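You operate a simulated robot arm through the tools that you are given. There is no shell and no other tool.

Carry out the task below with a simulated robot arm. There is one attempt and no reset: what you move stays moved.

JOB
Grind one turn of pepper medium, then grind the rest coarse.
Fine: set the grind dial before each lot; cover and drawer stay shut.

Only the result counts: the job must be done as asked and must still hold three seconds after the hand-in. Knocking over, shifting, dropping, spilling or breaking anything else fails it. Lids that push on must go on centred and level and be pressed home; caps that screw on are set level and turned clockwise until they are tight.

ROBOT AND FRAMES
A 6-joint arm with a two-finger gripper, fixed in place. Base frame: the origin is on the floor under the middle of its stand, x ahead of it, y to its left, z up; the work surface is at about z = 800. Lengths are in mm, angles in rad, forces in N, time in s.
With the tool pointing down near the work surface it reaches from about 360 to 860 mm from the base axis. Its first joint turns from -2.897 to 2.897 rad. Payload 2.45 kg.
The tool frame sits at the grasp point between the pads (the TCP): z along the fingers, y along the line on which they close. The tips reach 20 mm beyond it. The gripper opens to 140 mm; its body begins 168 mm behind the TCP.
Orientation is that of the tool frame in the base frame, as [roll, pitch, yaw] about the fixed x, y, z axes, in that order (R = Rz(yaw) Ry(pitch) Rx(roll)). With the fingers straight down and closing along the base's y, the tool's x points along the base's -x, its y along +y and its z along -z.

CONTROLS
- The arm moves only by the tool arm_command. Its argument "motion" is a list of rows, each a list of 7 numbers: the finger opening in mm, from 0 to 140, then the shift along the tool's x, y, z in mm, then the turn, a rotation vector about the tool's x, y, z in rad. In form: [[grip, tx, ty, tz, rx, ry, rz], ...]. A call has 1 to 20 rows; each row shifts and turns the commanded pose from where the row before left it, along the tool's axes as they then stand. Each row takes 0.2 s and may step no farther than 50 mm and 0.15 rad from the row before; otherwise, or with a gripper value out of range, the whole call is refused. Where a pose cannot be reached the arm comes as near as it can. A force on the tool above 40 N (or 10 N above the force at the start of the call, whichever is more), or a blocked arm, ends the call early, and 0.2 s more pass. Each finger travels about 45 mm/s and halts on what it meets, pressing with about 37 N; the grip force reading is that of the motor and also rises with nothing between the fingers. The clock runs only during rows and for 0.2 s after the last one: add rows that do not move to give the fingers time. It gives the time, the measured TCP pose, the force on the tool (base axes), the opening and the grip force at its end, in the units of the frame above (readings bear some noise), with the torque about the TCP (base axes, N m) and any sound that the robot's microphone picked up, and new pictures: "views" is both (left out), scene, wrist or none.
- Cameras (640 x 400 px; columns grow to the right, rows downward): "scene" is fixed at [395.2, -500.5, 1665.3]; the picture's right is [0.90, -0.43, 0.00], its down [-0.28, -0.59, -0.76] and it looks along [0.32, 0.69, -0.65] (base axes); focal length 352 px, centre (320, 200). "wrist" rides on the gripper at [78, 11, -209] in the tool frame; the picture's right is [-0.14, 0.99, 0.00], its down [-0.92, -0.13, -0.37] and it looks along [-0.36, -0.05, 0.93] (tool axes); focal length 280 px, centre (320, 200). There is no depth. A picture from a camera that has moved, and an enlarged one, comes with that camera's place and axes in the base frame and with its lens. The place of the scene camera against the robot may be out by one fixed shift of up to 18 mm in any direction.
- raise_lower(by): moves the trunk up (or, below 0, down) by that many mm; the arm rides with it, the base frame stays. It gives what a move gives, with no picture.
- zoom(camera, box): a new picture of the part [left, top, right, bottom] of that camera's present view, enlarged. The clock stands still meanwhile.
- finish_job(): hands the job in; it is judged then, once.

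Places have to be worked out from the pictures, the camera data and where the tool is seen. Open the gripper and draw the arm clear of the work before you hand the job in, unless the task says otherwise.

The tools are called after "Emit:" by a JSON object that holds its "api" and its "payload". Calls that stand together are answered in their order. arm_command: Moves the arm, as the interface text tells. Its arguments: {"type":"object","properties":{"motion":{"type":"array","items":{"type":"array","items":{"type":"number"}}},"views":{"type":"string","enum":["both","scene","wrist","none"]}},"required":["motion"]} The other tools are called the same way: raise_lower (by) moves the trunk up or down; zoom (camera, box) takes an enlarged picture of a part of a camera's view; finish_job () hands the job in.

At the start:

```text
t: 0.0
ee_pos: [578.3, 80.8, 1221.6]
ee_rot: [-3.141, 0.0, 3.14]
ft_force: [0.1, 0.3, 1.3]
wrist_torque: [0.02, 0.01, -0.01]
finger_gap: 139.9
grip_force: 0.0
trunk travel left (down, up): [-100.0, 130.0]
```

scene: 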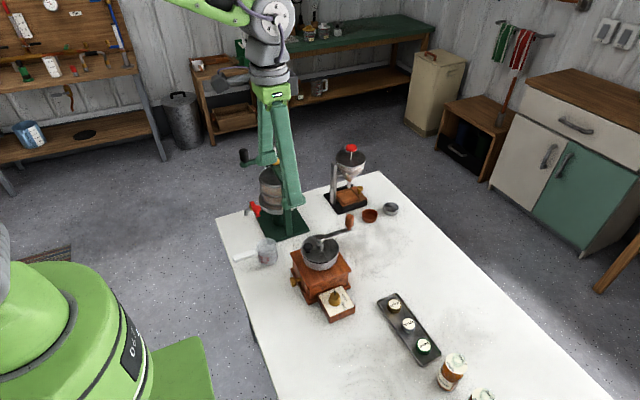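
wrist: 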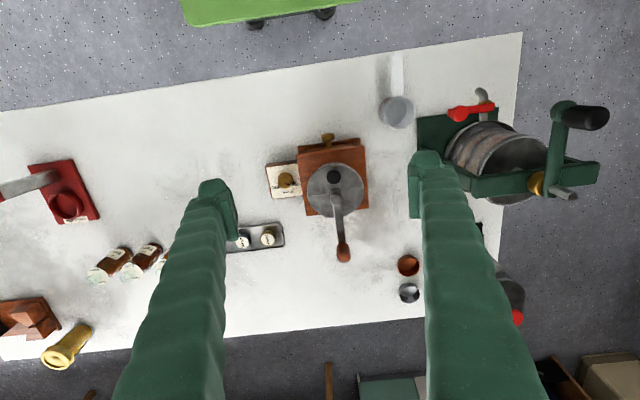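

I'll start by looking closely at the scene to identify the mill, dial, cover, drawer and crank.

Emit:
{"api": "zoom", "payload": {"camera": "scene", "box": [270, 200, 390, 330]}}

Emit:
{"api": "zoom", "payload": {"camera": "wrist", "box": [240, 110, 430, 310]}}

Emit:
{"api": "zoom", "payload": {"camera": "scene", "box": [360, 270, 520, 400]}}

Emit:
{"api": "zoom", "payload": {"camera": "scene", "box": [220, 130, 410, 270]}}

```text
3.08 times, centred on (330, 265) of scene
camera zoom: at [395.2, -500.5, 1665.3], right [0.9, -0.43, 0.0], down [-0.28, -0.59, -0.76], along [0.32, 0.69, -0.65], focal length 1082 px, centre (289, 0)
```

zoom: 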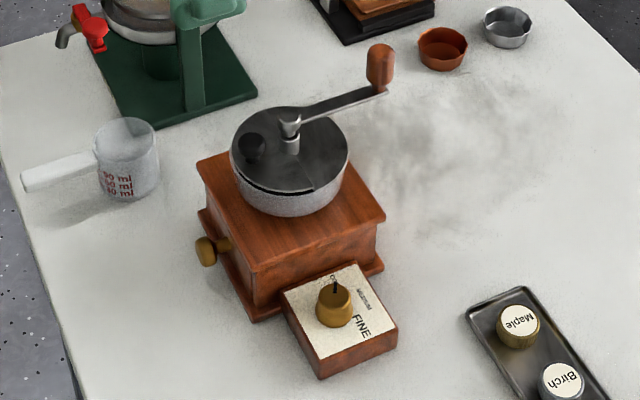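

```text
2.00 times, centred on (335, 210) of wrist
camera zoom: at [499.5, 90.5, 1429.7], right [0.14, 0.99, 0.0], down [0.92, -0.13, 0.37], along [0.36, -0.05, -0.93], focal length 561 px, centre (290, 180)
```

zoom: 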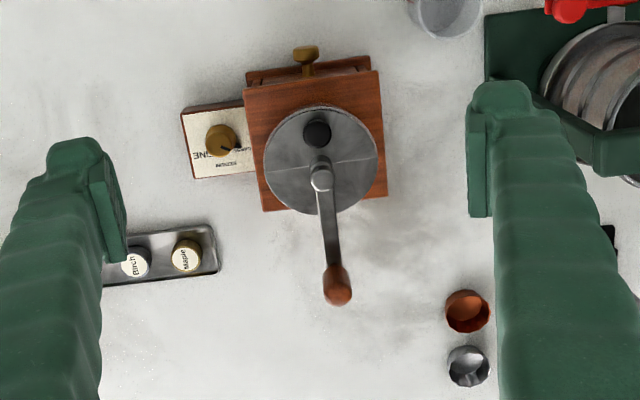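

```text
3.08 times, centred on (440, 335) of scene
camera zoom: at [395.2, -500.5, 1665.3], right [0.9, -0.43, 0.0], down [-0.28, -0.59, -0.76], along [0.32, 0.69, -0.65], focal length 1082 px, centre (-49, -215)
```

zoom: 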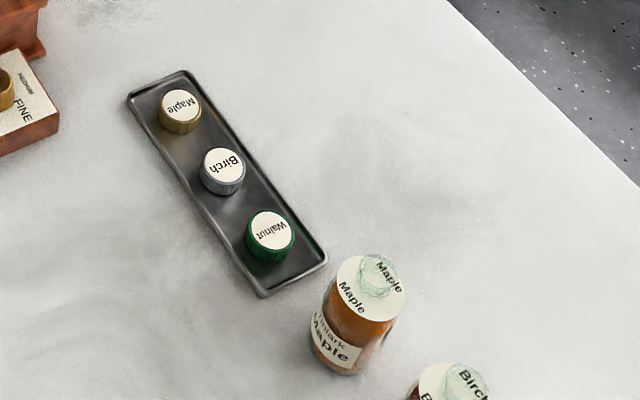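

```text
2.86 times, centred on (315, 200) of scene
camera zoom: at [395.2, -500.5, 1665.3], right [0.9, -0.43, 0.0], down [-0.28, -0.59, -0.76], along [0.32, 0.69, -0.65], focal length 1005 px, centre (334, 200)
```

zoom: 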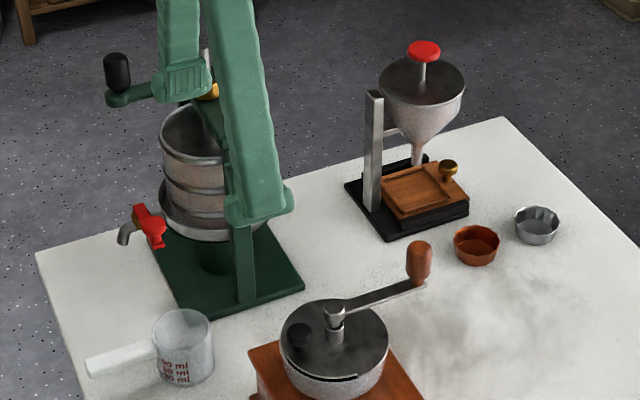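

Zooming on the dial plate and the hopper more tightly to read the marks and pointer.

Emit:
{"api": "zoom", "payload": {"camera": "scene", "box": [315, 280, 360, 322]}}

Emit:
{"api": "zoom", "payload": {"camera": "wrist", "box": [260, 150, 310, 205]}}

Emit:
{"api": "zoom", "payload": {"camera": "scene", "box": [295, 210, 360, 275]}}

Emit:
{"api": "zoom", "payload": {"camera": "wrist", "box": [290, 125, 380, 270]}}

```text
9.52 times, centred on (338, 301) of scene
camera zoom: at [395.2, -500.5, 1665.3], right [0.9, -0.43, 0.0], down [-0.28, -0.59, -0.76], along [0.32, 0.69, -0.65], focal length 3350 px, centre (153, -762)
```

zoom: 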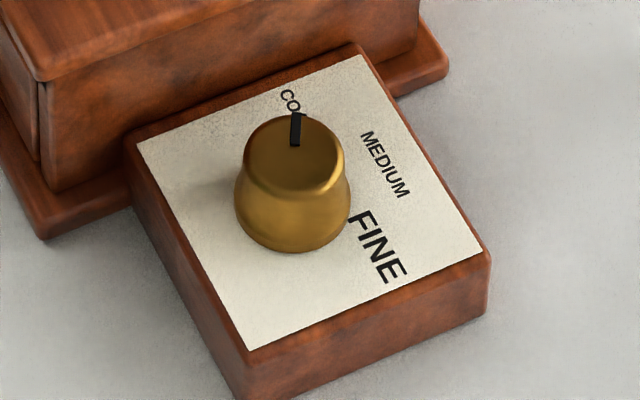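

```text
7.27 times, centred on (285, 178) of wrist
camera zoom: at [499.5, 90.5, 1429.7], right [0.14, 0.99, 0.0], down [0.92, -0.13, 0.37], along [0.36, -0.05, -0.93], focal length 2039 px, centre (574, 364)
```

zoom: 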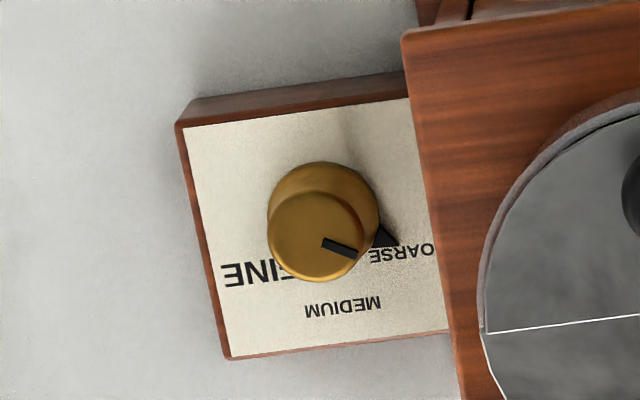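

```text
6.15 times, centred on (328, 242) of scene
camera zoom: at [395.2, -500.5, 1665.3], right [0.9, -0.43, 0.0], down [-0.28, -0.59, -0.76], along [0.32, 0.69, -0.65], focal length 2165 px, centre (274, -62)
```

zoom: 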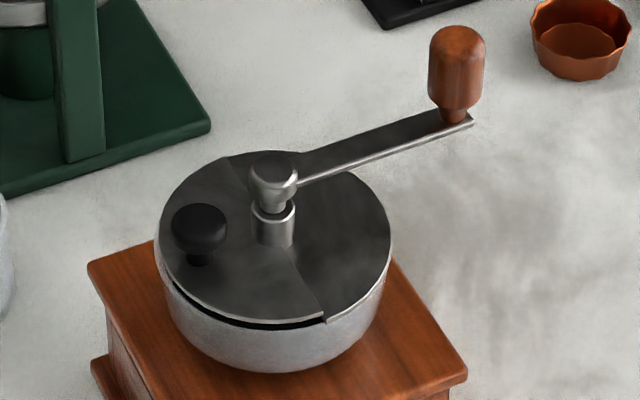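

```text
2.76 times, centred on (335, 198) of wrist
camera zoom: at [499.5, 90.5, 1429.7], right [0.14, 0.99, 0.0], down [0.92, -0.13, 0.37], along [0.36, -0.05, -0.93], focal length 774 px, centre (279, 207)
```

zoom: 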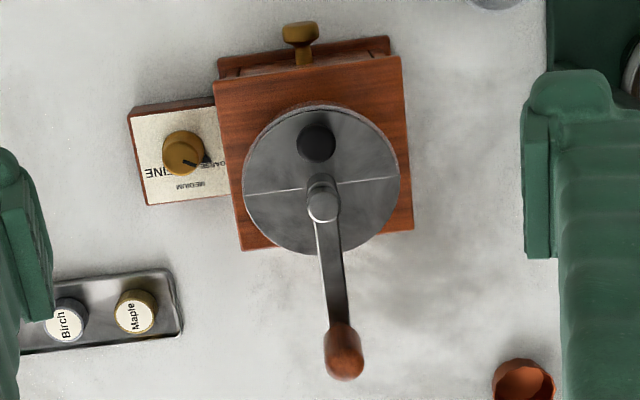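

The mill has its crank pointing to +x (hub about (679, 93, 973)), the grind dial on its −y side (about (672, −11, 850)) with its pointer near COARSE, and a black-knobbed half cover that is shut. I'll lower the wrist camera over the dial for a closer look and stereo measurement.

Emit:
{"api": "arm_command", "payload": {"motion": [[140, -2.5, -20, 41, 0, 0, 0], [140, -2.5, -20, 41, 0, 0, 0], [140, -2.5, -20, 41, 0, 0, 0], [140, -2.5, -21, 40, 0, 0, 0], [140, 0, 0, 0, 0, 0, 0]], "views": "both"}}

```text
t: 1.2
ee_pos: [586.6, -1.9, 1058.3]
ee_rot: [-3.141, -0.001, -3.141]
ft_force: [0.0, -0.3, -0.2]
wrist_torque: [-0.03, 0.01, -0.05]
finger_gap: 139.9
grip_force: 0.1
trunk travel left (down, up): [-100.0, 130.0]
camera wrist: at [508.9, 7.9, 1266.2], right [0.14, 0.99, 0.0], down [0.92, -0.13, 0.37], along [0.37, -0.05, -0.93], focal length 280 px, centre (320, 200)
```

scene: 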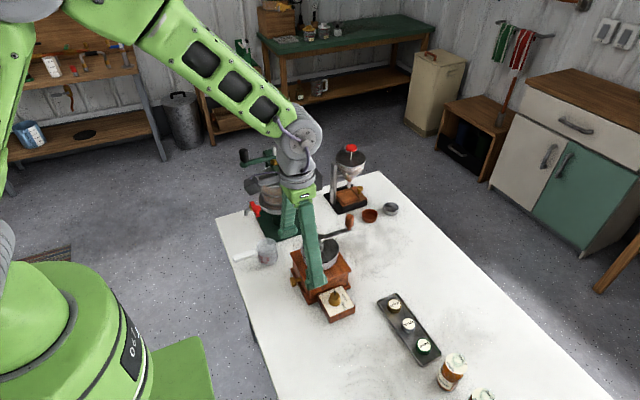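
wrist: 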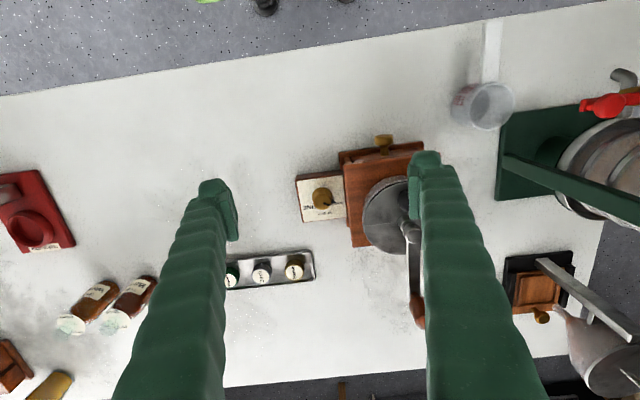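

Emit:
{"api": "zoom", "payload": {"camera": "wrist", "box": [285, 155, 365, 235]}}

Emit:
{"api": "zoom", "payload": {"camera": "wrist", "box": [330, 120, 460, 340]}}

```text
5.00 times, centred on (325, 195) of wrist
camera zoom: at [508.9, 7.9, 1266.2], right [0.14, 0.99, 0.0], down [0.92, -0.13, 0.37], along [0.37, -0.05, -0.93], focal length 1402 px, centre (295, 225)
```

zoom: 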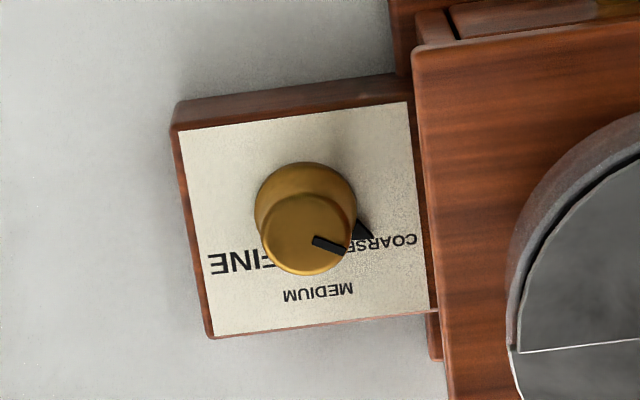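

```text
1.82 times, centred on (395, 230) of wrist
camera zoom: at [508.9, 7.9, 1266.2], right [0.14, 0.99, 0.0], down [0.92, -0.13, 0.37], along [0.37, -0.05, -0.93], focal length 510 px, centre (184, 146)
```

zoom: 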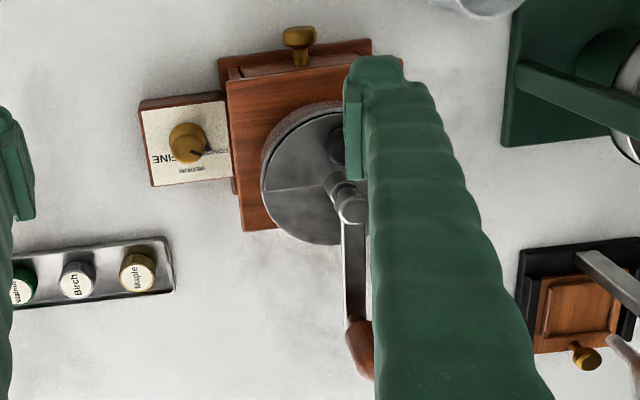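

The plate is at z≈826 with the dial knob at about (675, −12), top z≈855; MEDIUM lies toward +x from the knob, COARSE and FINE at about ±53°. I'll zoom in on the finger tips to gauge their size, and on the crank from the scene camera.

Emit:
{"api": "zoom", "payload": {"camera": "wrist", "box": [170, 160, 270, 270]}}

Emit:
{"api": "zoom", "payload": {"camera": "scene", "box": [265, 180, 365, 330]}}

```text
3.64 times, centred on (220, 215) of wrist
camera zoom: at [508.9, 7.9, 1266.2], right [0.14, 0.99, 0.0], down [0.92, -0.13, 0.37], along [0.37, -0.05, -0.93], focal length 1020 px, centre (684, 146)
```

zoom: 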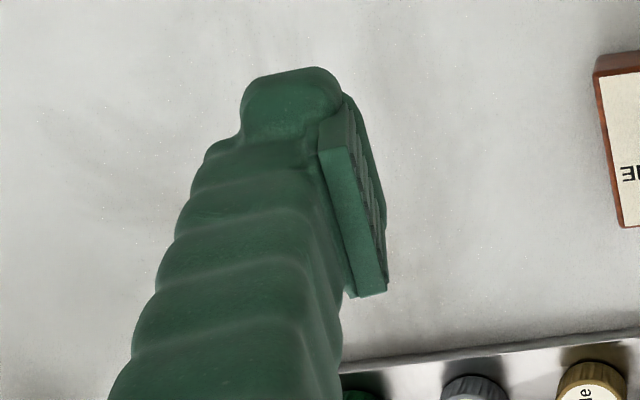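

```text
2.67 times, centred on (315, 255) of scene
camera zoom: at [395.2, -500.5, 1665.3], right [0.9, -0.43, 0.0], down [-0.28, -0.59, -0.76], along [0.32, 0.69, -0.65], focal length 938 px, centre (333, 53)
```

zoom: 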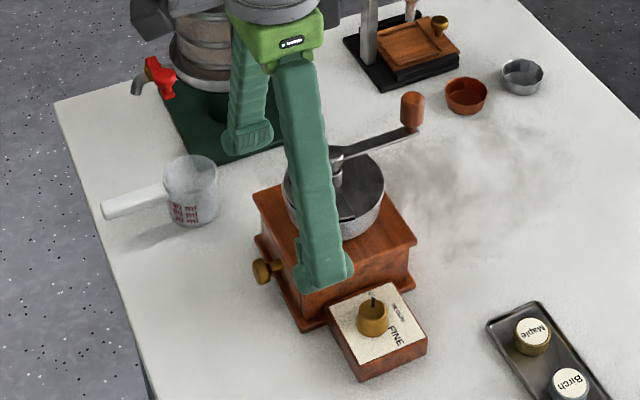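

The pads look about 40 mm wide, so I'll grip the dial with the fingers closing roughly along base x to stay clear of the mill box. First I turn the tool about 105° at this safe height while closing to 60 mm.

Emit:
{"api": "arm_command", "payload": {"motion": [[60, 0, 0, 0, 0, 0, -0.15], [60, 0, 0, 0, 0, 0, -0.15], [60, 0, 0, 0, 0, 0, -0.15], [60, 0, 0, 0, 0, 0, -0.15], [60, 0, 0, 0, 0, 0, -0.15], [60, 0, 0, 0, 0, 0, -0.15], [60, 0, 0, 0, 0, 0, -0.15], [60, 0, 0, 0, 0, 0, -0.15], [60, 0, 0, 0, 0, 0, -0.15], [60, 0, 0, 0, 0, 0, -0.15], [60, 0, 0, 0, 0, 0, -0.15], [60, 0, 0, 0, 0, 0, -0.15], [60, 0, 0, 0, 0, 0, -0.0326], [60, 0, 0, 0, 0, 0, 0]], "views": "both"}}

```text
t: 4.2
ee_pos: [587.3, 0.6, 1057.3]
ee_rot: [-3.141, -0.001, -1.31]
ft_force: [-0.4, 0.5, 0.3]
wrist_torque: [0.02, 0.04, -0.01]
finger_gap: 60.2
grip_force: 0.1
trunk travel left (down, up): [-100.0, 130.0]
camera wrist: at [597.5, -78.8, 1266.7], right [-0.99, -0.12, 0.0], down [-0.11, 0.92, 0.37], along [-0.05, 0.37, -0.93], focal length 280 px, centre (320, 200)
```

scene: 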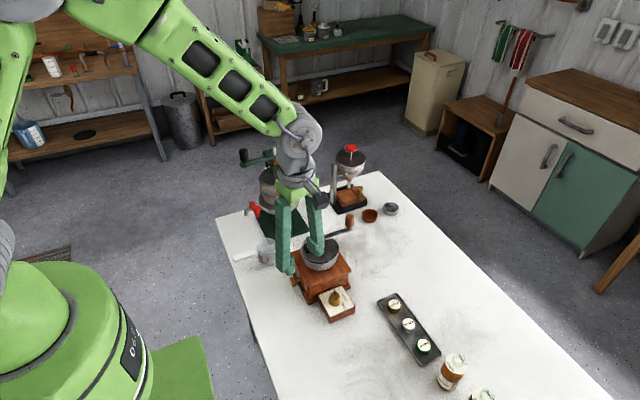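
wrist: 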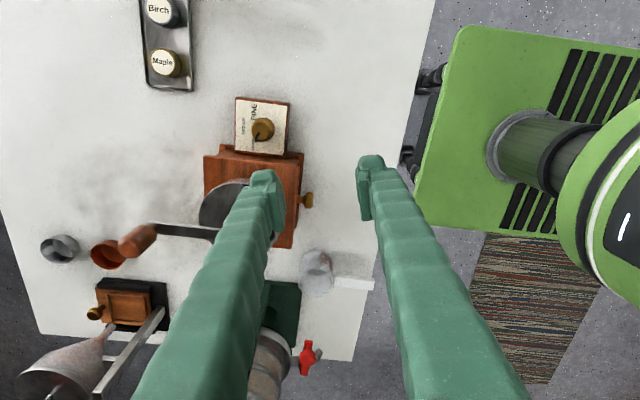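

Rotation reached. I'll zoom in for a third measurement of the dial, box and crank from this viewpoint.

Emit:
{"api": "zoom", "payload": {"camera": "wrist", "box": [200, 85, 320, 165]}}

Emit:
{"api": "zoom", "payload": {"camera": "wrist", "box": [100, 140, 320, 270]}}

```text
5.00 times, centred on (260, 125) of wrist
camera zoom: at [597.5, -78.8, 1266.7], right [-0.99, -0.12, 0.0], down [-0.11, 0.92, 0.37], along [-0.05, 0.37, -0.93], focal length 1402 px, centre (620, 575)
```

zoom: 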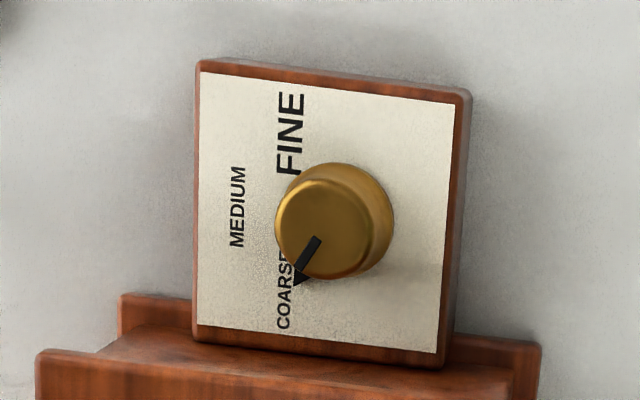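

```text
2.91 times, centred on (210, 205) of wrist
camera zoom: at [597.5, -78.8, 1266.7], right [-0.99, -0.12, 0.0], down [-0.11, 0.92, 0.37], along [-0.05, 0.37, -0.93], focal length 816 px, centre (640, 186)
```

zoom: 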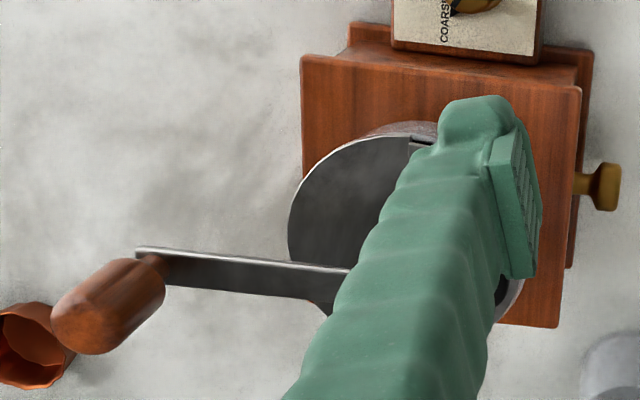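

Plate spans x 643–719, y −50…26 at z≈826 with the knob at about (675, −12); the lid edge of the box is at y≈27, z≈876. I'll move over the dial and descend to z≈900 to check alignment.

Emit:
{"api": "arm_command", "payload": {"motion": [[60, 17.1, -40.7, 0, 0, 0, 0], [60, 17.1, -40.7, 0, 0, 0, 0], [60, 0, 0, 40, 0, 0, 0], [60, 0, 0, 40, 0, 0, 0], [60, 0, 0, 40, 0, 0, 0], [60, 0, 0, 38, 0, 0, 0], [60, 0, 0, 0, 0, 0, 0]], "views": "both"}}

```text
t: 5.8
ee_pos: [675.4, -11.7, 898.9]
ee_rot: [3.141, 0.001, -1.309]
ft_force: [0.1, -0.3, -0.4]
wrist_torque: [0.02, 0.01, -0.01]
finger_gap: 59.8
grip_force: 0.0
trunk travel left (down, up): [-100.0, 130.0]
camera wrist: at [685.1, -90.7, 1107.0], right [-0.99, -0.12, 0.0], down [-0.11, 0.92, 0.37], along [-0.04, 0.37, -0.93], focal length 280 px, centre (320, 200)
```

scene: 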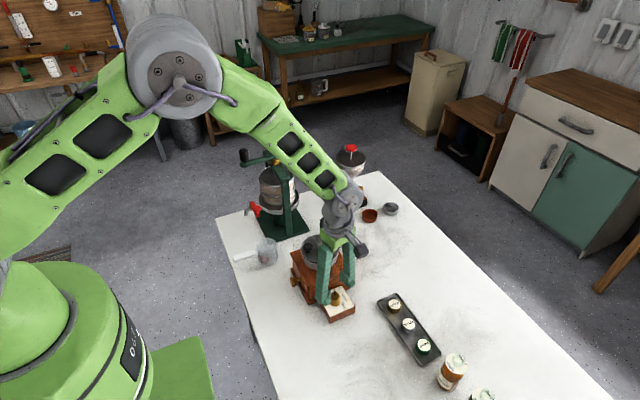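
wrist: 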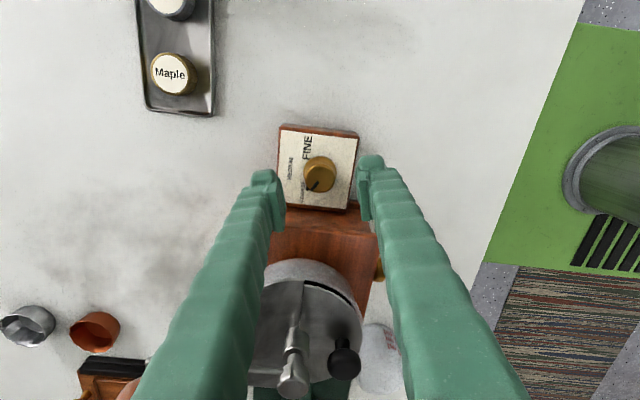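

Emit:
{"api": "zoom", "payload": {"camera": "wrist", "box": [240, 110, 400, 230]}}

Emit:
{"api": "zoom", "payload": {"camera": "scene", "box": [280, 220, 390, 330]}}

Emit:
{"api": "zoom", "payload": {"camera": "wrist", "box": [100, 230, 420, 400]}}

```text
3.33 times, centred on (320, 170) of wrist
camera zoom: at [685.1, -90.7, 1107.0], right [-0.99, -0.12, 0.0], down [-0.11, 0.92, 0.37], along [-0.04, 0.37, -0.93], focal length 935 px, centre (320, 300)
```

zoom: 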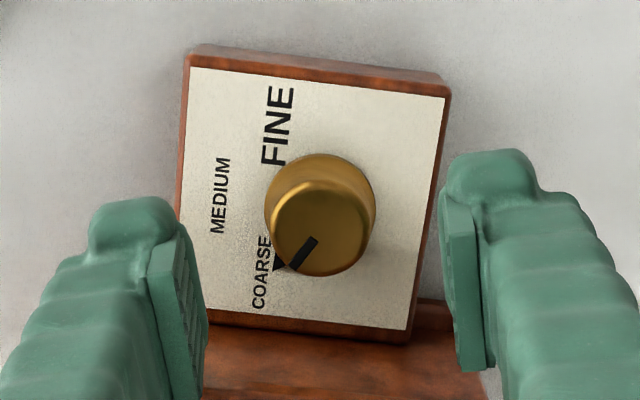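

```text
3.64 times, centred on (335, 275) of scene
camera zoom: at [395.2, -500.5, 1665.3], right [0.9, -0.43, 0.0], down [-0.28, -0.59, -0.76], along [0.32, 0.69, -0.65], focal length 1279 px, centre (266, -73)
```

zoom: 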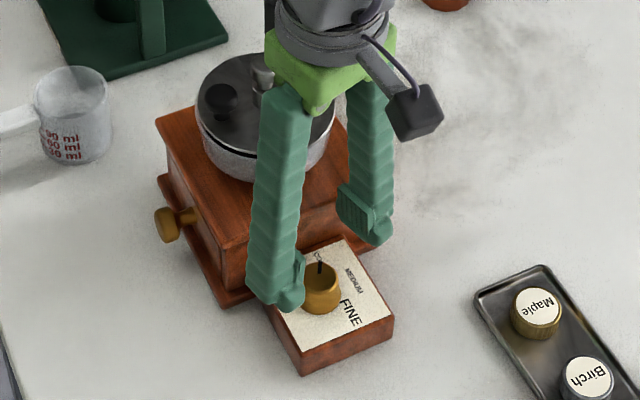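

```text
2.00 times, centred on (260, 315) of wrist
camera zoom: at [685.1, -90.7, 1107.0], right [-0.99, -0.12, 0.0], down [-0.11, 0.92, 0.37], along [-0.04, 0.37, -0.93], focal length 561 px, centre (440, -30)
```

zoom: 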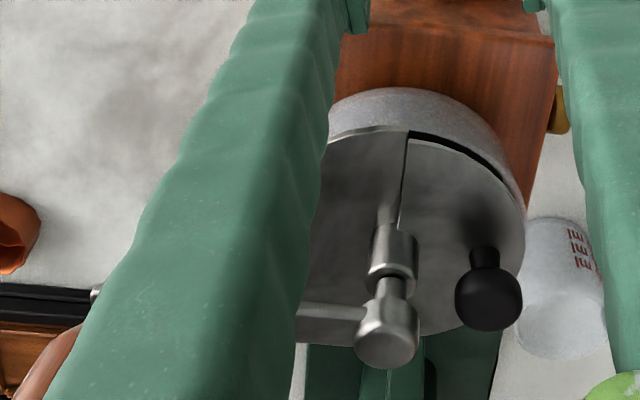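

Alignment is good: the knob sits centred between the pads in the picture. I'll descend to TCP z≈851 (tips ~5 mm above the plate) and check before closing.

Emit:
{"api": "arm_command", "payload": {"motion": [[60, 0, 0, 16, 0, 0, 0], [60, 0, 0, 16, 0, 0, 0], [60, 0, 0, 16, 0, 0, 0], [60, 0, 0, 0, 0, 0, 0]], "views": "both"}}

```text
t: 6.8
ee_pos: [673.7, -13.0, 851.2]
ee_rot: [3.141, 0.001, -1.312]
ft_force: [-0.4, 0.6, 0.3]
wrist_torque: [0.0, -0.04, -0.01]
finger_gap: 60.0
grip_force: 0.1
trunk travel left (down, up): [-100.0, 130.0]
camera wrist: at [683.8, -91.4, 1059.4], right [-0.99, -0.12, 0.0], down [-0.11, 0.92, 0.37], along [-0.04, 0.37, -0.93], focal length 280 px, centre (320, 200)
```

scene: 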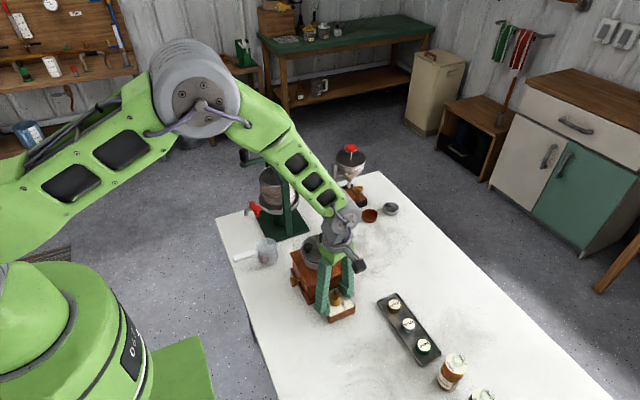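
wrist: 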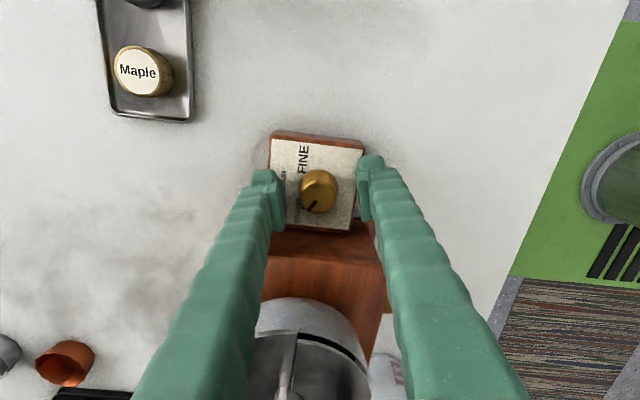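

Emit:
{"api": "zoom", "payload": {"camera": "scene", "box": [290, 220, 380, 330]}}

Emit:
{"api": "zoom", "payload": {"camera": "wrist", "box": [240, 120, 400, 250]}}

```text
3.64 times, centred on (335, 275) of scene
camera zoom: at [395.2, -500.5, 1665.3], right [0.9, -0.43, 0.0], down [-0.28, -0.59, -0.76], along [0.32, 0.69, -0.65], focal length 1279 px, centre (266, -73)
```

zoom: 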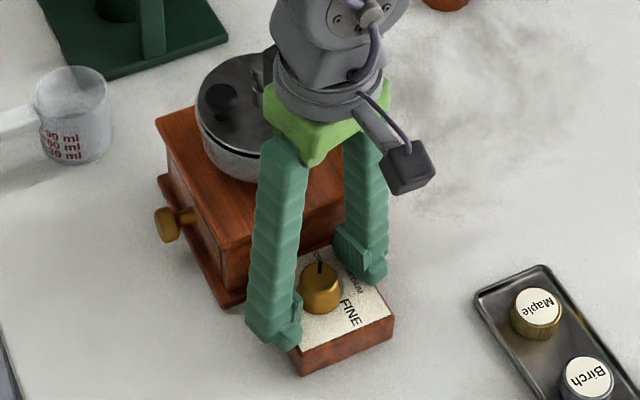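

```text
3.08 times, centred on (320, 185) of wrist
camera zoom: at [683.8, -91.4, 1059.4], right [-0.99, -0.12, 0.0], down [-0.11, 0.92, 0.37], along [-0.04, 0.37, -0.93], focal length 863 px, centre (320, 246)
```

zoom: 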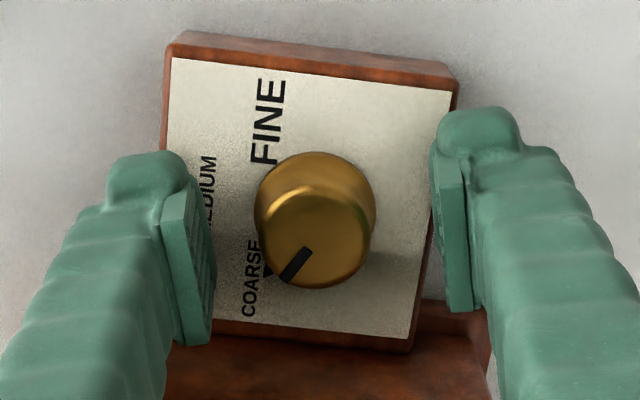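

Clearances look fine on both sides. I'll close onto the knob and read the gap.

Emit:
{"api": "arm_command", "payload": {"motion": [[24, 0, 0, 0, 0, 0, 0], [20, 0, 0, 0, 0, 0, 0], [20, 0, 0, 0, 0, 0, 0], [20, 0, 0, 0, 0, 0, 0]], "views": "none"}}

```text
t: 7.8
ee_pos: [675.3, -11.7, 851.5]
ee_rot: [-3.14, 0.0, -1.31]
ft_force: [8.8, 2.2, -0.3]
wrist_torque: [0.01, -0.12, 0.0]
finger_gap: 30.1
grip_force: 44.0
trunk travel left (down, up): [-100.0, 130.0]
```

Knob held at 30 mm. Now I rotate 30° clockwise (from COARSE toward MEDIUM) in small steps.

Emit:
{"api": "arm_command", "payload": {"motion": [[20, 0, 0, 0, 0, 0, 0.1], [20, 0, 0, 0, 0, 0, 0.1], [20, 0, 0, 0, 0, 0, 0.1], [20, 0, 0, 0, 0, 0, 0.1], [20, 0, 0, 0, 0, 0, 0.12], [20, 0, 0, 0, 0, 0, 0]], "views": "both"}}

Emit:
{"api": "zoom", "payload": {"camera": "wrist", "box": [240, 120, 400, 250]}}

```text
t: 9.2
ee_pos: [675.7, -13.2, 851.9]
ee_rot: [3.14, -0.001, -1.832]
ft_force: [5.3, 4.3, -4.8]
wrist_torque: [0.06, -0.08, 0.0]
finger_gap: 30.0
grip_force: 44.9
trunk travel left (down, up): [-100.0, 130.0]
camera wrist: at [644.9, -85.6, 1059.9], right [-0.92, 0.39, 0.0], down [0.36, 0.86, 0.37], along [0.14, 0.34, -0.93], focal length 280 px, centre (320, 200)
```

scene: 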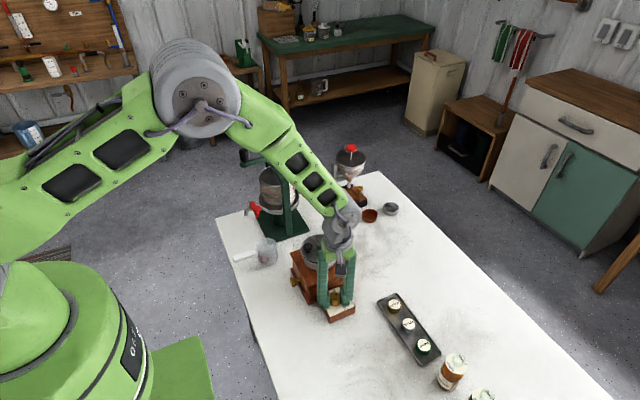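
wrist: 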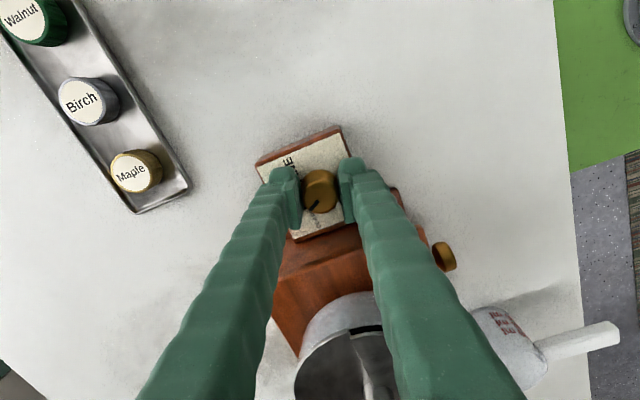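

```text
3.08 times, centred on (320, 185) of wrist
camera zoom: at [644.9, -85.6, 1059.9], right [-0.92, 0.39, 0.0], down [0.36, 0.86, 0.37], along [0.14, 0.34, -0.93], focal length 863 px, centre (320, 246)
```

zoom: 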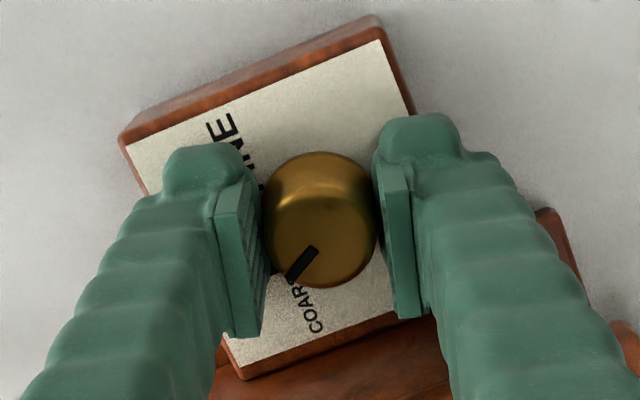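

The knob turned with the fingers (pointer now about 31–34° from MEDIUM). I'll release, rotate back 30° around the knob, and re-grip.

Emit:
{"api": "arm_command", "payload": {"motion": [[58, 0, 0, 0, 0, 0, 0], [58, 0, 0, 0, 0, 0, 0], [58, 0, 0, 0, 0, 0, 0], [58, 0, 0, 0, 0, 0, -0.13], [58, 0, 0, 0, 0, 0, -0.13], [58, 0, 0, 0, 0, 0, -0.13], [58, 0, 0, 0, 0, 0, -0.13], [58, 0, 0, 0, 0, 0, 0]], "views": "wrist"}}

Emit:
{"api": "zoom", "payload": {"camera": "wrist", "box": [240, 120, 400, 250]}}

```text
t: 11.0
ee_pos: [675.4, -13.5, 851.6]
ee_rot: [-3.141, 0.0, -1.309]
ft_force: [-0.4, 0.4, -0.2]
wrist_torque: [-0.01, 0.02, 0.01]
finger_gap: 57.9
grip_force: 0.1
trunk travel left (down, up): [-100.0, 130.0]
camera wrist: at [685.2, -91.5, 1060.6], right [-0.99, -0.12, 0.0], down [-0.11, 0.92, 0.37], along [-0.05, 0.37, -0.93], focal length 280 px, centre (320, 200)
```

wrist: 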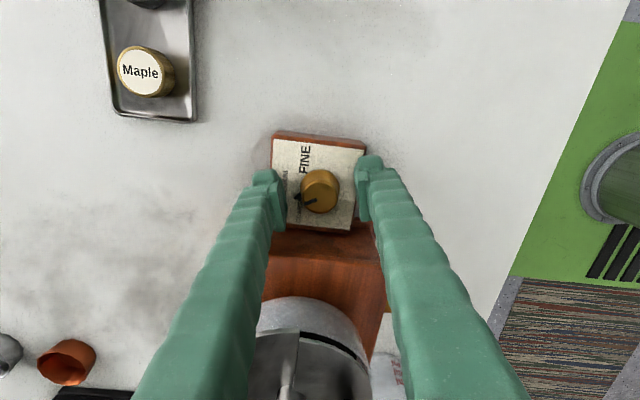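

```text
3.08 times, centred on (320, 185) of wrist
camera zoom: at [685.2, -91.5, 1060.6], right [-0.99, -0.12, 0.0], down [-0.11, 0.92, 0.37], along [-0.05, 0.37, -0.93], focal length 863 px, centre (320, 246)
```

zoom: 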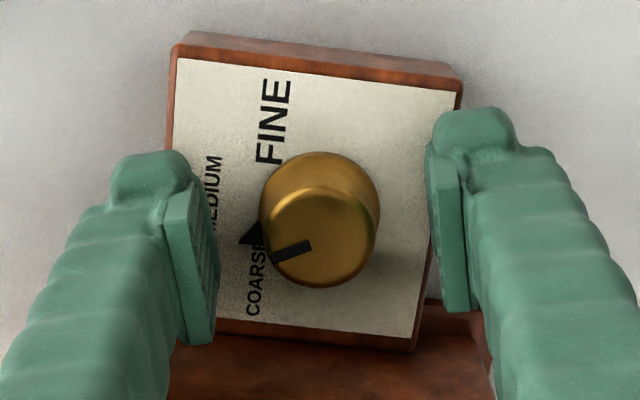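

Pointer now sits about 32° short of MEDIUM. Re-grip and rotate another 0.55 rad clockwise.

Emit:
{"api": "arm_command", "payload": {"motion": [[24, 0, 0, 0, 0, 0, 0], [20, 0, 0, 0, 0, 0, 0], [20, 0, 0, 0, 0, 0, 0], [20, 0, 0, 0, 0, 0, 0.11], [20, 0, 0, 0, 0, 0, 0.11], [20, 0, 0, 0, 0, 0, 0.11], [20, 0, 0, 0, 0, 0, 0.11], [20, 0, 0, 0, 0, 0, 0.11], [20, 0, 0, 0, 0, 0, 0], [58, 0, 0, 0, 0, 0, 0], [58, 0, 0, 0, 0, 0, 0], [58, 0, 0, 0, 0, 0, 0]], "views": "wrist"}}

Emit:
{"api": "zoom", "payload": {"camera": "wrist", "box": [240, 120, 400, 250]}}

```text
t: 13.6
ee_pos: [674.7, -12.3, 852.5]
ee_rot: [-3.141, 0.0, -1.86]
ft_force: [-0.6, -0.4, 0.0]
wrist_torque: [0.02, -0.02, 0.0]
finger_gap: 58.0
grip_force: 0.1
trunk travel left (down, up): [-100.0, 130.0]
camera wrist: at [642.7, -85.8, 1060.7], right [-0.91, 0.41, 0.0], down [0.39, 0.85, 0.37], along [0.15, 0.34, -0.93], focal length 280 px, centre (320, 200)
```

wrist: 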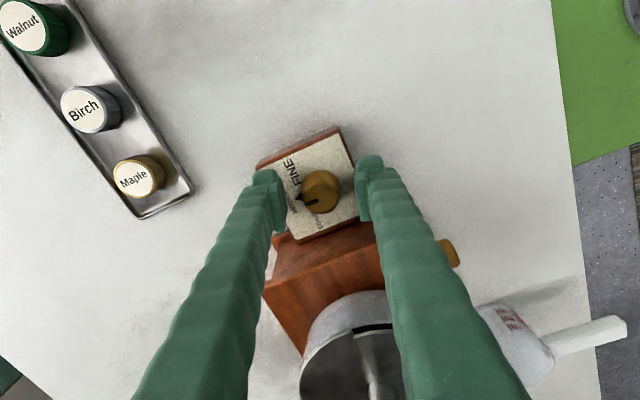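

```text
3.08 times, centred on (320, 185) of wrist
camera zoom: at [642.7, -85.8, 1060.7], right [-0.91, 0.41, 0.0], down [0.39, 0.85, 0.37], along [0.15, 0.34, -0.93], focal length 863 px, centre (320, 246)
```

zoom: 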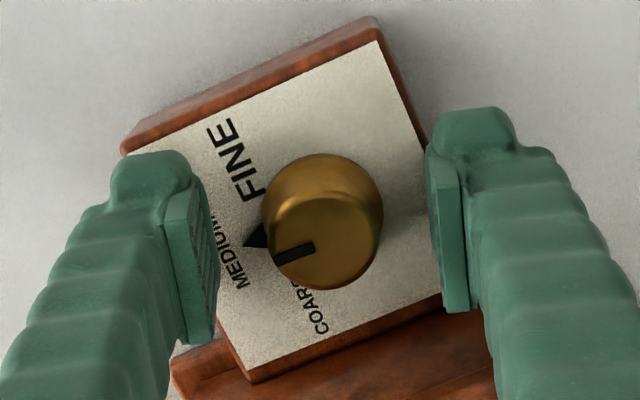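

Looks close to MEDIUM. I'll rise straight up and check the pointer against the label from a clear view.

Emit:
{"api": "arm_command", "payload": {"motion": [[60, 0, 0, -20, 0, 0, 0], [60, 0, 0, -40, 0, 0, 0], [60, 0, 0, -45, 0, 0, 0], [60, 0, 0, -45, 0, 0, 0], [60, 0, 0, -45, 0, 0, 0], [60, 0, 0, 0, 0, 0, 0]], "views": "both"}}

Emit:
{"api": "zoom", "payload": {"camera": "wrist", "box": [270, 80, 370, 180]}}

Emit:
{"api": "zoom", "payload": {"camera": "scene", "box": [310, 275, 365, 325]}}

```text
t: 15.0
ee_pos: [672.5, -14.9, 1049.1]
ee_rot: [3.141, -0.001, -1.86]
ft_force: [0.0, 0.3, 0.0]
wrist_torque: [0.0, -0.01, -0.01]
finger_gap: 60.0
grip_force: 0.1
trunk travel left (down, up): [-100.0, 130.0]
camera wrist: at [640.1, -86.7, 1256.6], right [-0.91, 0.41, 0.0], down [0.39, 0.85, 0.37], along [0.15, 0.34, -0.93], focal length 280 px, centre (320, 200)
```

scene: 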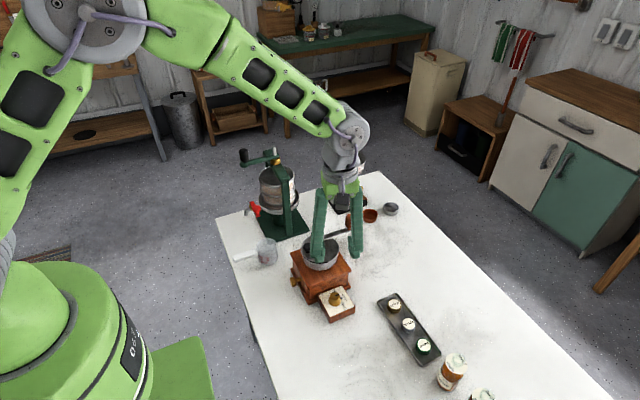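
wrist: 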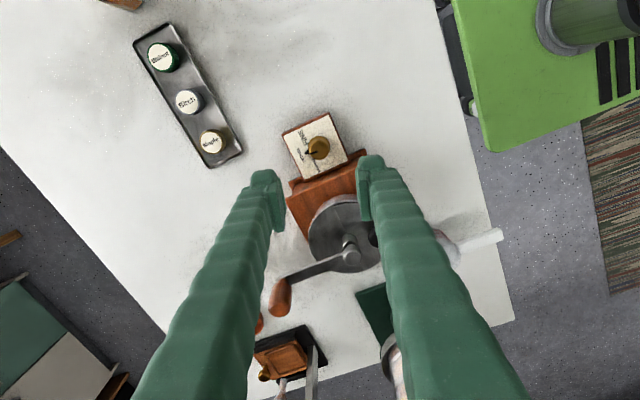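

```text
4.00 times, centred on (320, 130) of wrist
camera zoom: at [640.1, -86.7, 1256.6], right [-0.91, 0.41, 0.0], down [0.39, 0.85, 0.37], along [0.15, 0.34, -0.93], focal length 1122 px, centre (320, 480)
```

zoom: 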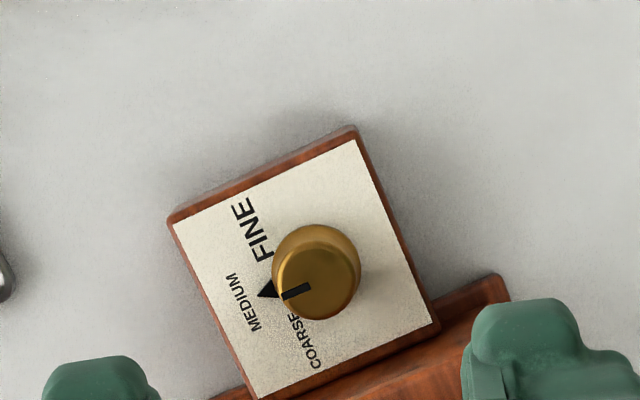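

```text
8.00 times, centred on (338, 300) of scene
camera zoom: at [395.2, -500.5, 1665.3], right [0.9, -0.43, 0.0], down [-0.28, -0.59, -0.76], along [0.32, 0.69, -0.65], focal length 2814 px, centre (180, -600)
```

zoom: 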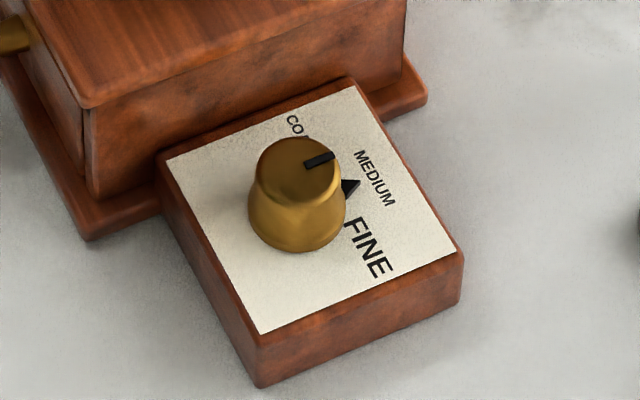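

The pointer is on MEDIUM within a couple of degrees. Now I'll measure the crank from this viewpoint.

Emit:
{"api": "zoom", "payload": {"camera": "wrist", "box": [250, 190, 380, 330]}}

Emit:
{"api": "zoom", "payload": {"camera": "scene", "box": [290, 200, 365, 280]}}

```text
2.86 times, centred on (315, 260) of wrist
camera zoom: at [640.1, -86.7, 1256.6], right [-0.91, 0.41, 0.0], down [0.39, 0.85, 0.37], along [0.15, 0.34, -0.93], focal length 801 px, centre (334, 29)
```

zoom: 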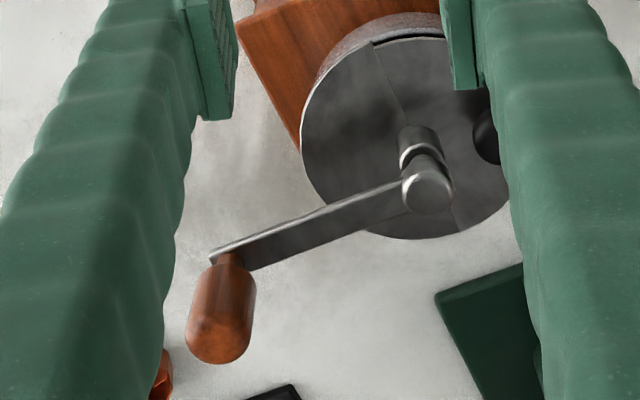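

```text
5.00 times, centred on (328, 240) of scene
camera zoom: at [395.2, -500.5, 1665.3], right [0.9, -0.43, 0.0], down [-0.28, -0.59, -0.76], along [0.32, 0.69, -0.65], focal length 1759 px, centre (282, 0)
```

zoom: 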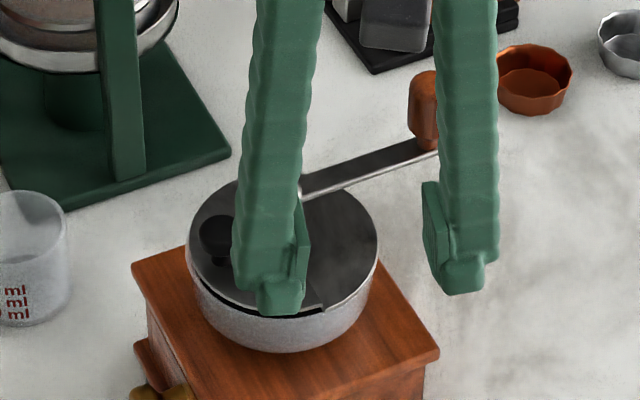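

Handle axis measures about (769.5, 93) from z≈975 to 1027 (≈25 mm thick), hub about (679, 92.5), so radius ≈ 90. I'll rise, align the yaw to −90°, and move above the handle.

Emit:
{"api": "arm_command", "payload": {"motion": [[60, 0, 0, -15, 0, 0, -0.145], [60, 0, 0, -15, 0, 0, -0.144], [60, -35.7, -32, 0, 0, 0, 0], [60, -35.7, -32, 0, 0, 0, 0], [60, -35.7, -32, 0, 0, 0, 0], [60, 0, 0, 0, 0, 0, 0], [60, 0, 0, 0, 0, 0, 0]], "views": "both"}}

Emit:
{"api": "zoom", "payload": {"camera": "wrist", "box": [220, 130, 420, 270]}}

Emit:
{"api": "zoom", "payload": {"camera": "scene", "box": [290, 160, 390, 280]}}

```text
t: 16.6
ee_pos: [771.5, 92.7, 1079.9]
ee_rot: [3.141, 0.0, -1.57]
ft_force: [0.1, -0.2, 0.3]
wrist_torque: [0.02, 0.0, 0.0]
finger_gap: 60.3
grip_force: 0.0
trunk travel left (down, up): [-100.0, 130.0]
camera wrist: at [760.3, 14.6, 1287.9], right [-0.99, 0.14, 0.0], down [0.13, 0.92, 0.37], along [0.05, 0.37, -0.93], focal length 280 px, centre (320, 200)
```

scene: 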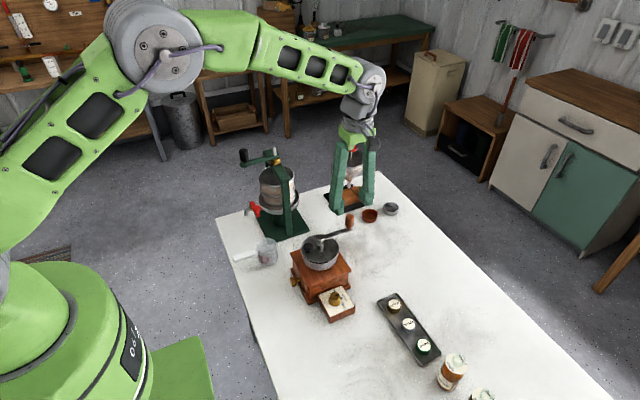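
wrist: 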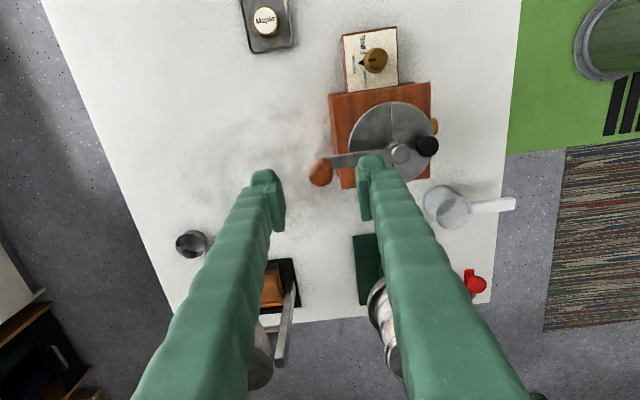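

```text
2.86 times, centred on (320, 200) of wrist
camera zoom: at [760.3, 14.6, 1287.9], right [-0.99, 0.14, 0.0], down [0.13, 0.92, 0.37], along [0.05, 0.37, -0.93], focal length 801 px, centre (320, 200)
```

zoom: 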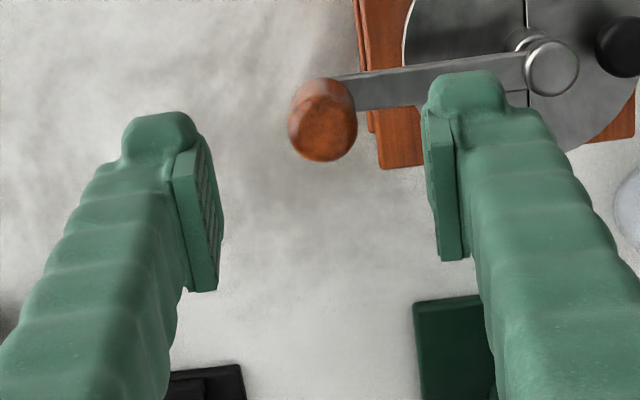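

```text
3.33 times, centred on (340, 220) of scene
camera zoom: at [395.2, -500.5, 1665.3], right [0.9, -0.43, 0.0], down [-0.28, -0.59, -0.76], along [0.32, 0.69, -0.65], focal length 1172 px, centre (253, 133)
```

zoom: 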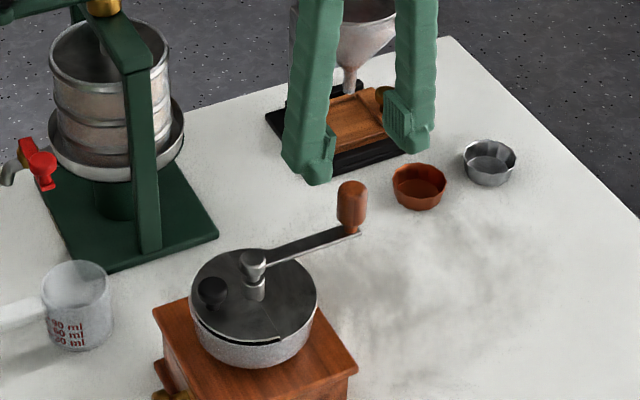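

Handle top triangulates to about (770.5, 92.5), directly under the TCP. I'll descend to TCP z≈1006 with a check.

Emit:
{"api": "arm_command", "payload": {"motion": [[60, 0, 1, 25, 0, 0, 0], [60, 0, 0, 25, 0, 0, 0], [60, 0, 0, 24, 0, 0, 0], [60, 0, 0, 0, 0, 0, 0], [60, 0, 0, 0, 0, 0, 0]], "views": "both"}}

Emit:
{"api": "zoom", "payload": {"camera": "wrist", "box": [220, 130, 420, 270]}}

Emit:
{"api": "zoom", "payload": {"camera": "scene", "box": [300, 180, 380, 270]}}

```text
t: 17.8
ee_pos: [770.1, 92.8, 1004.0]
ee_rot: [3.141, 0.0, -1.571]
ft_force: [-1.3, 0.0, 0.4]
wrist_torque: [0.01, -0.02, -0.02]
finger_gap: 60.2
grip_force: 0.1
trunk travel left (down, up): [-100.0, 130.0]
camera wrist: at [759.6, 14.7, 1212.8], right [-0.99, 0.14, 0.0], down [0.13, 0.92, 0.37], along [0.05, 0.36, -0.93], focal length 280 px, centre (320, 200)
```

scene: 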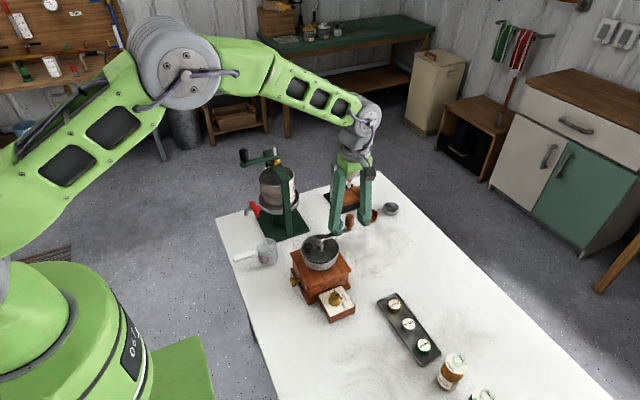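
wrist: 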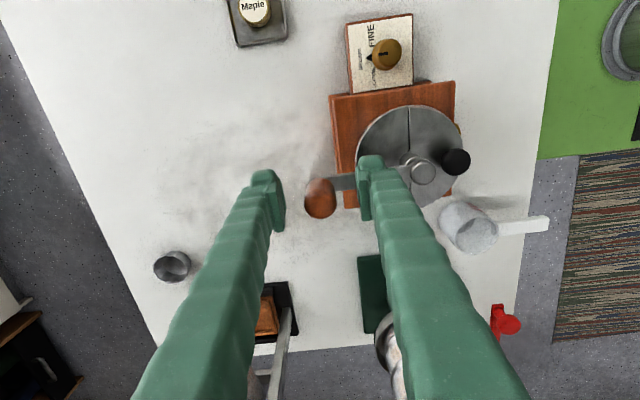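

```text
2.86 times, centred on (320, 200) of wrist
camera zoom: at [759.6, 14.7, 1212.8], right [-0.99, 0.14, 0.0], down [0.13, 0.92, 0.37], along [0.05, 0.36, -0.93], focal length 801 px, centre (320, 200)
```

zoom: 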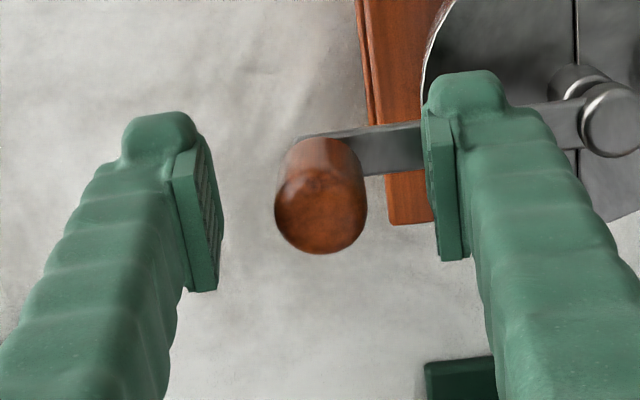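

```text
4.44 times, centred on (340, 225) of scene
camera zoom: at [395.2, -500.5, 1665.3], right [0.9, -0.43, 0.0], down [-0.28, -0.59, -0.76], along [0.32, 0.69, -0.65], focal length 1563 px, centre (231, 89)
```

zoom: 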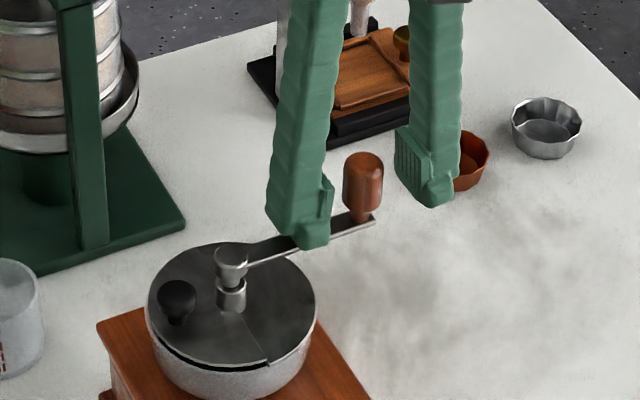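

The handle is between the pads and the tips clear the crank arm. Closing on the handle now.

Emit:
{"api": "arm_command", "payload": {"motion": [[24, 0, 0, 0, 0, 0, 0], [15, 0, 0, 0, 0, 0, 0], [15, 0, 0, 0, 0, 0, 0], [15, 0, 0, 0, 0, 0, 0]], "views": "wrist"}}

Emit:
{"api": "zoom", "payload": {"camera": "wrist", "box": [220, 130, 420, 270]}}

```text
t: 18.8
ee_pos: [770.3, 92.9, 1005.3]
ee_rot: [3.14, 0.001, -1.572]
ft_force: [-0.3, 0.3, 0.7]
wrist_torque: [-0.01, 0.0, 0.0]
finger_gap: 23.7
grip_force: 38.8
trunk travel left (down, up): [-100.0, 130.0]
camera wrist: at [759.7, 14.7, 1212.8], right [-0.99, 0.14, 0.0], down [0.13, 0.92, 0.37], along [0.05, 0.36, -0.93], focal length 280 px, centre (320, 200)
```

wrist: 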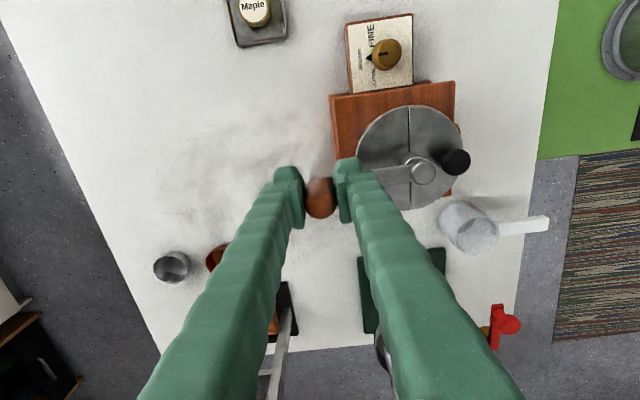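

```text
2.86 times, centred on (320, 200) of wrist
camera zoom: at [759.7, 14.7, 1212.8], right [-0.99, 0.14, 0.0], down [0.13, 0.92, 0.37], along [0.05, 0.36, -0.93], focal length 801 px, centre (320, 200)
```

zoom: 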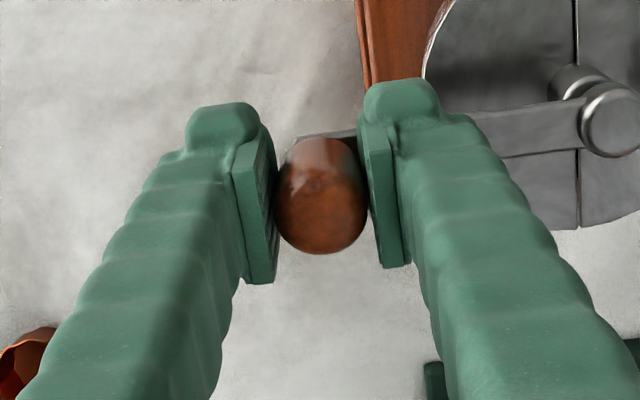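

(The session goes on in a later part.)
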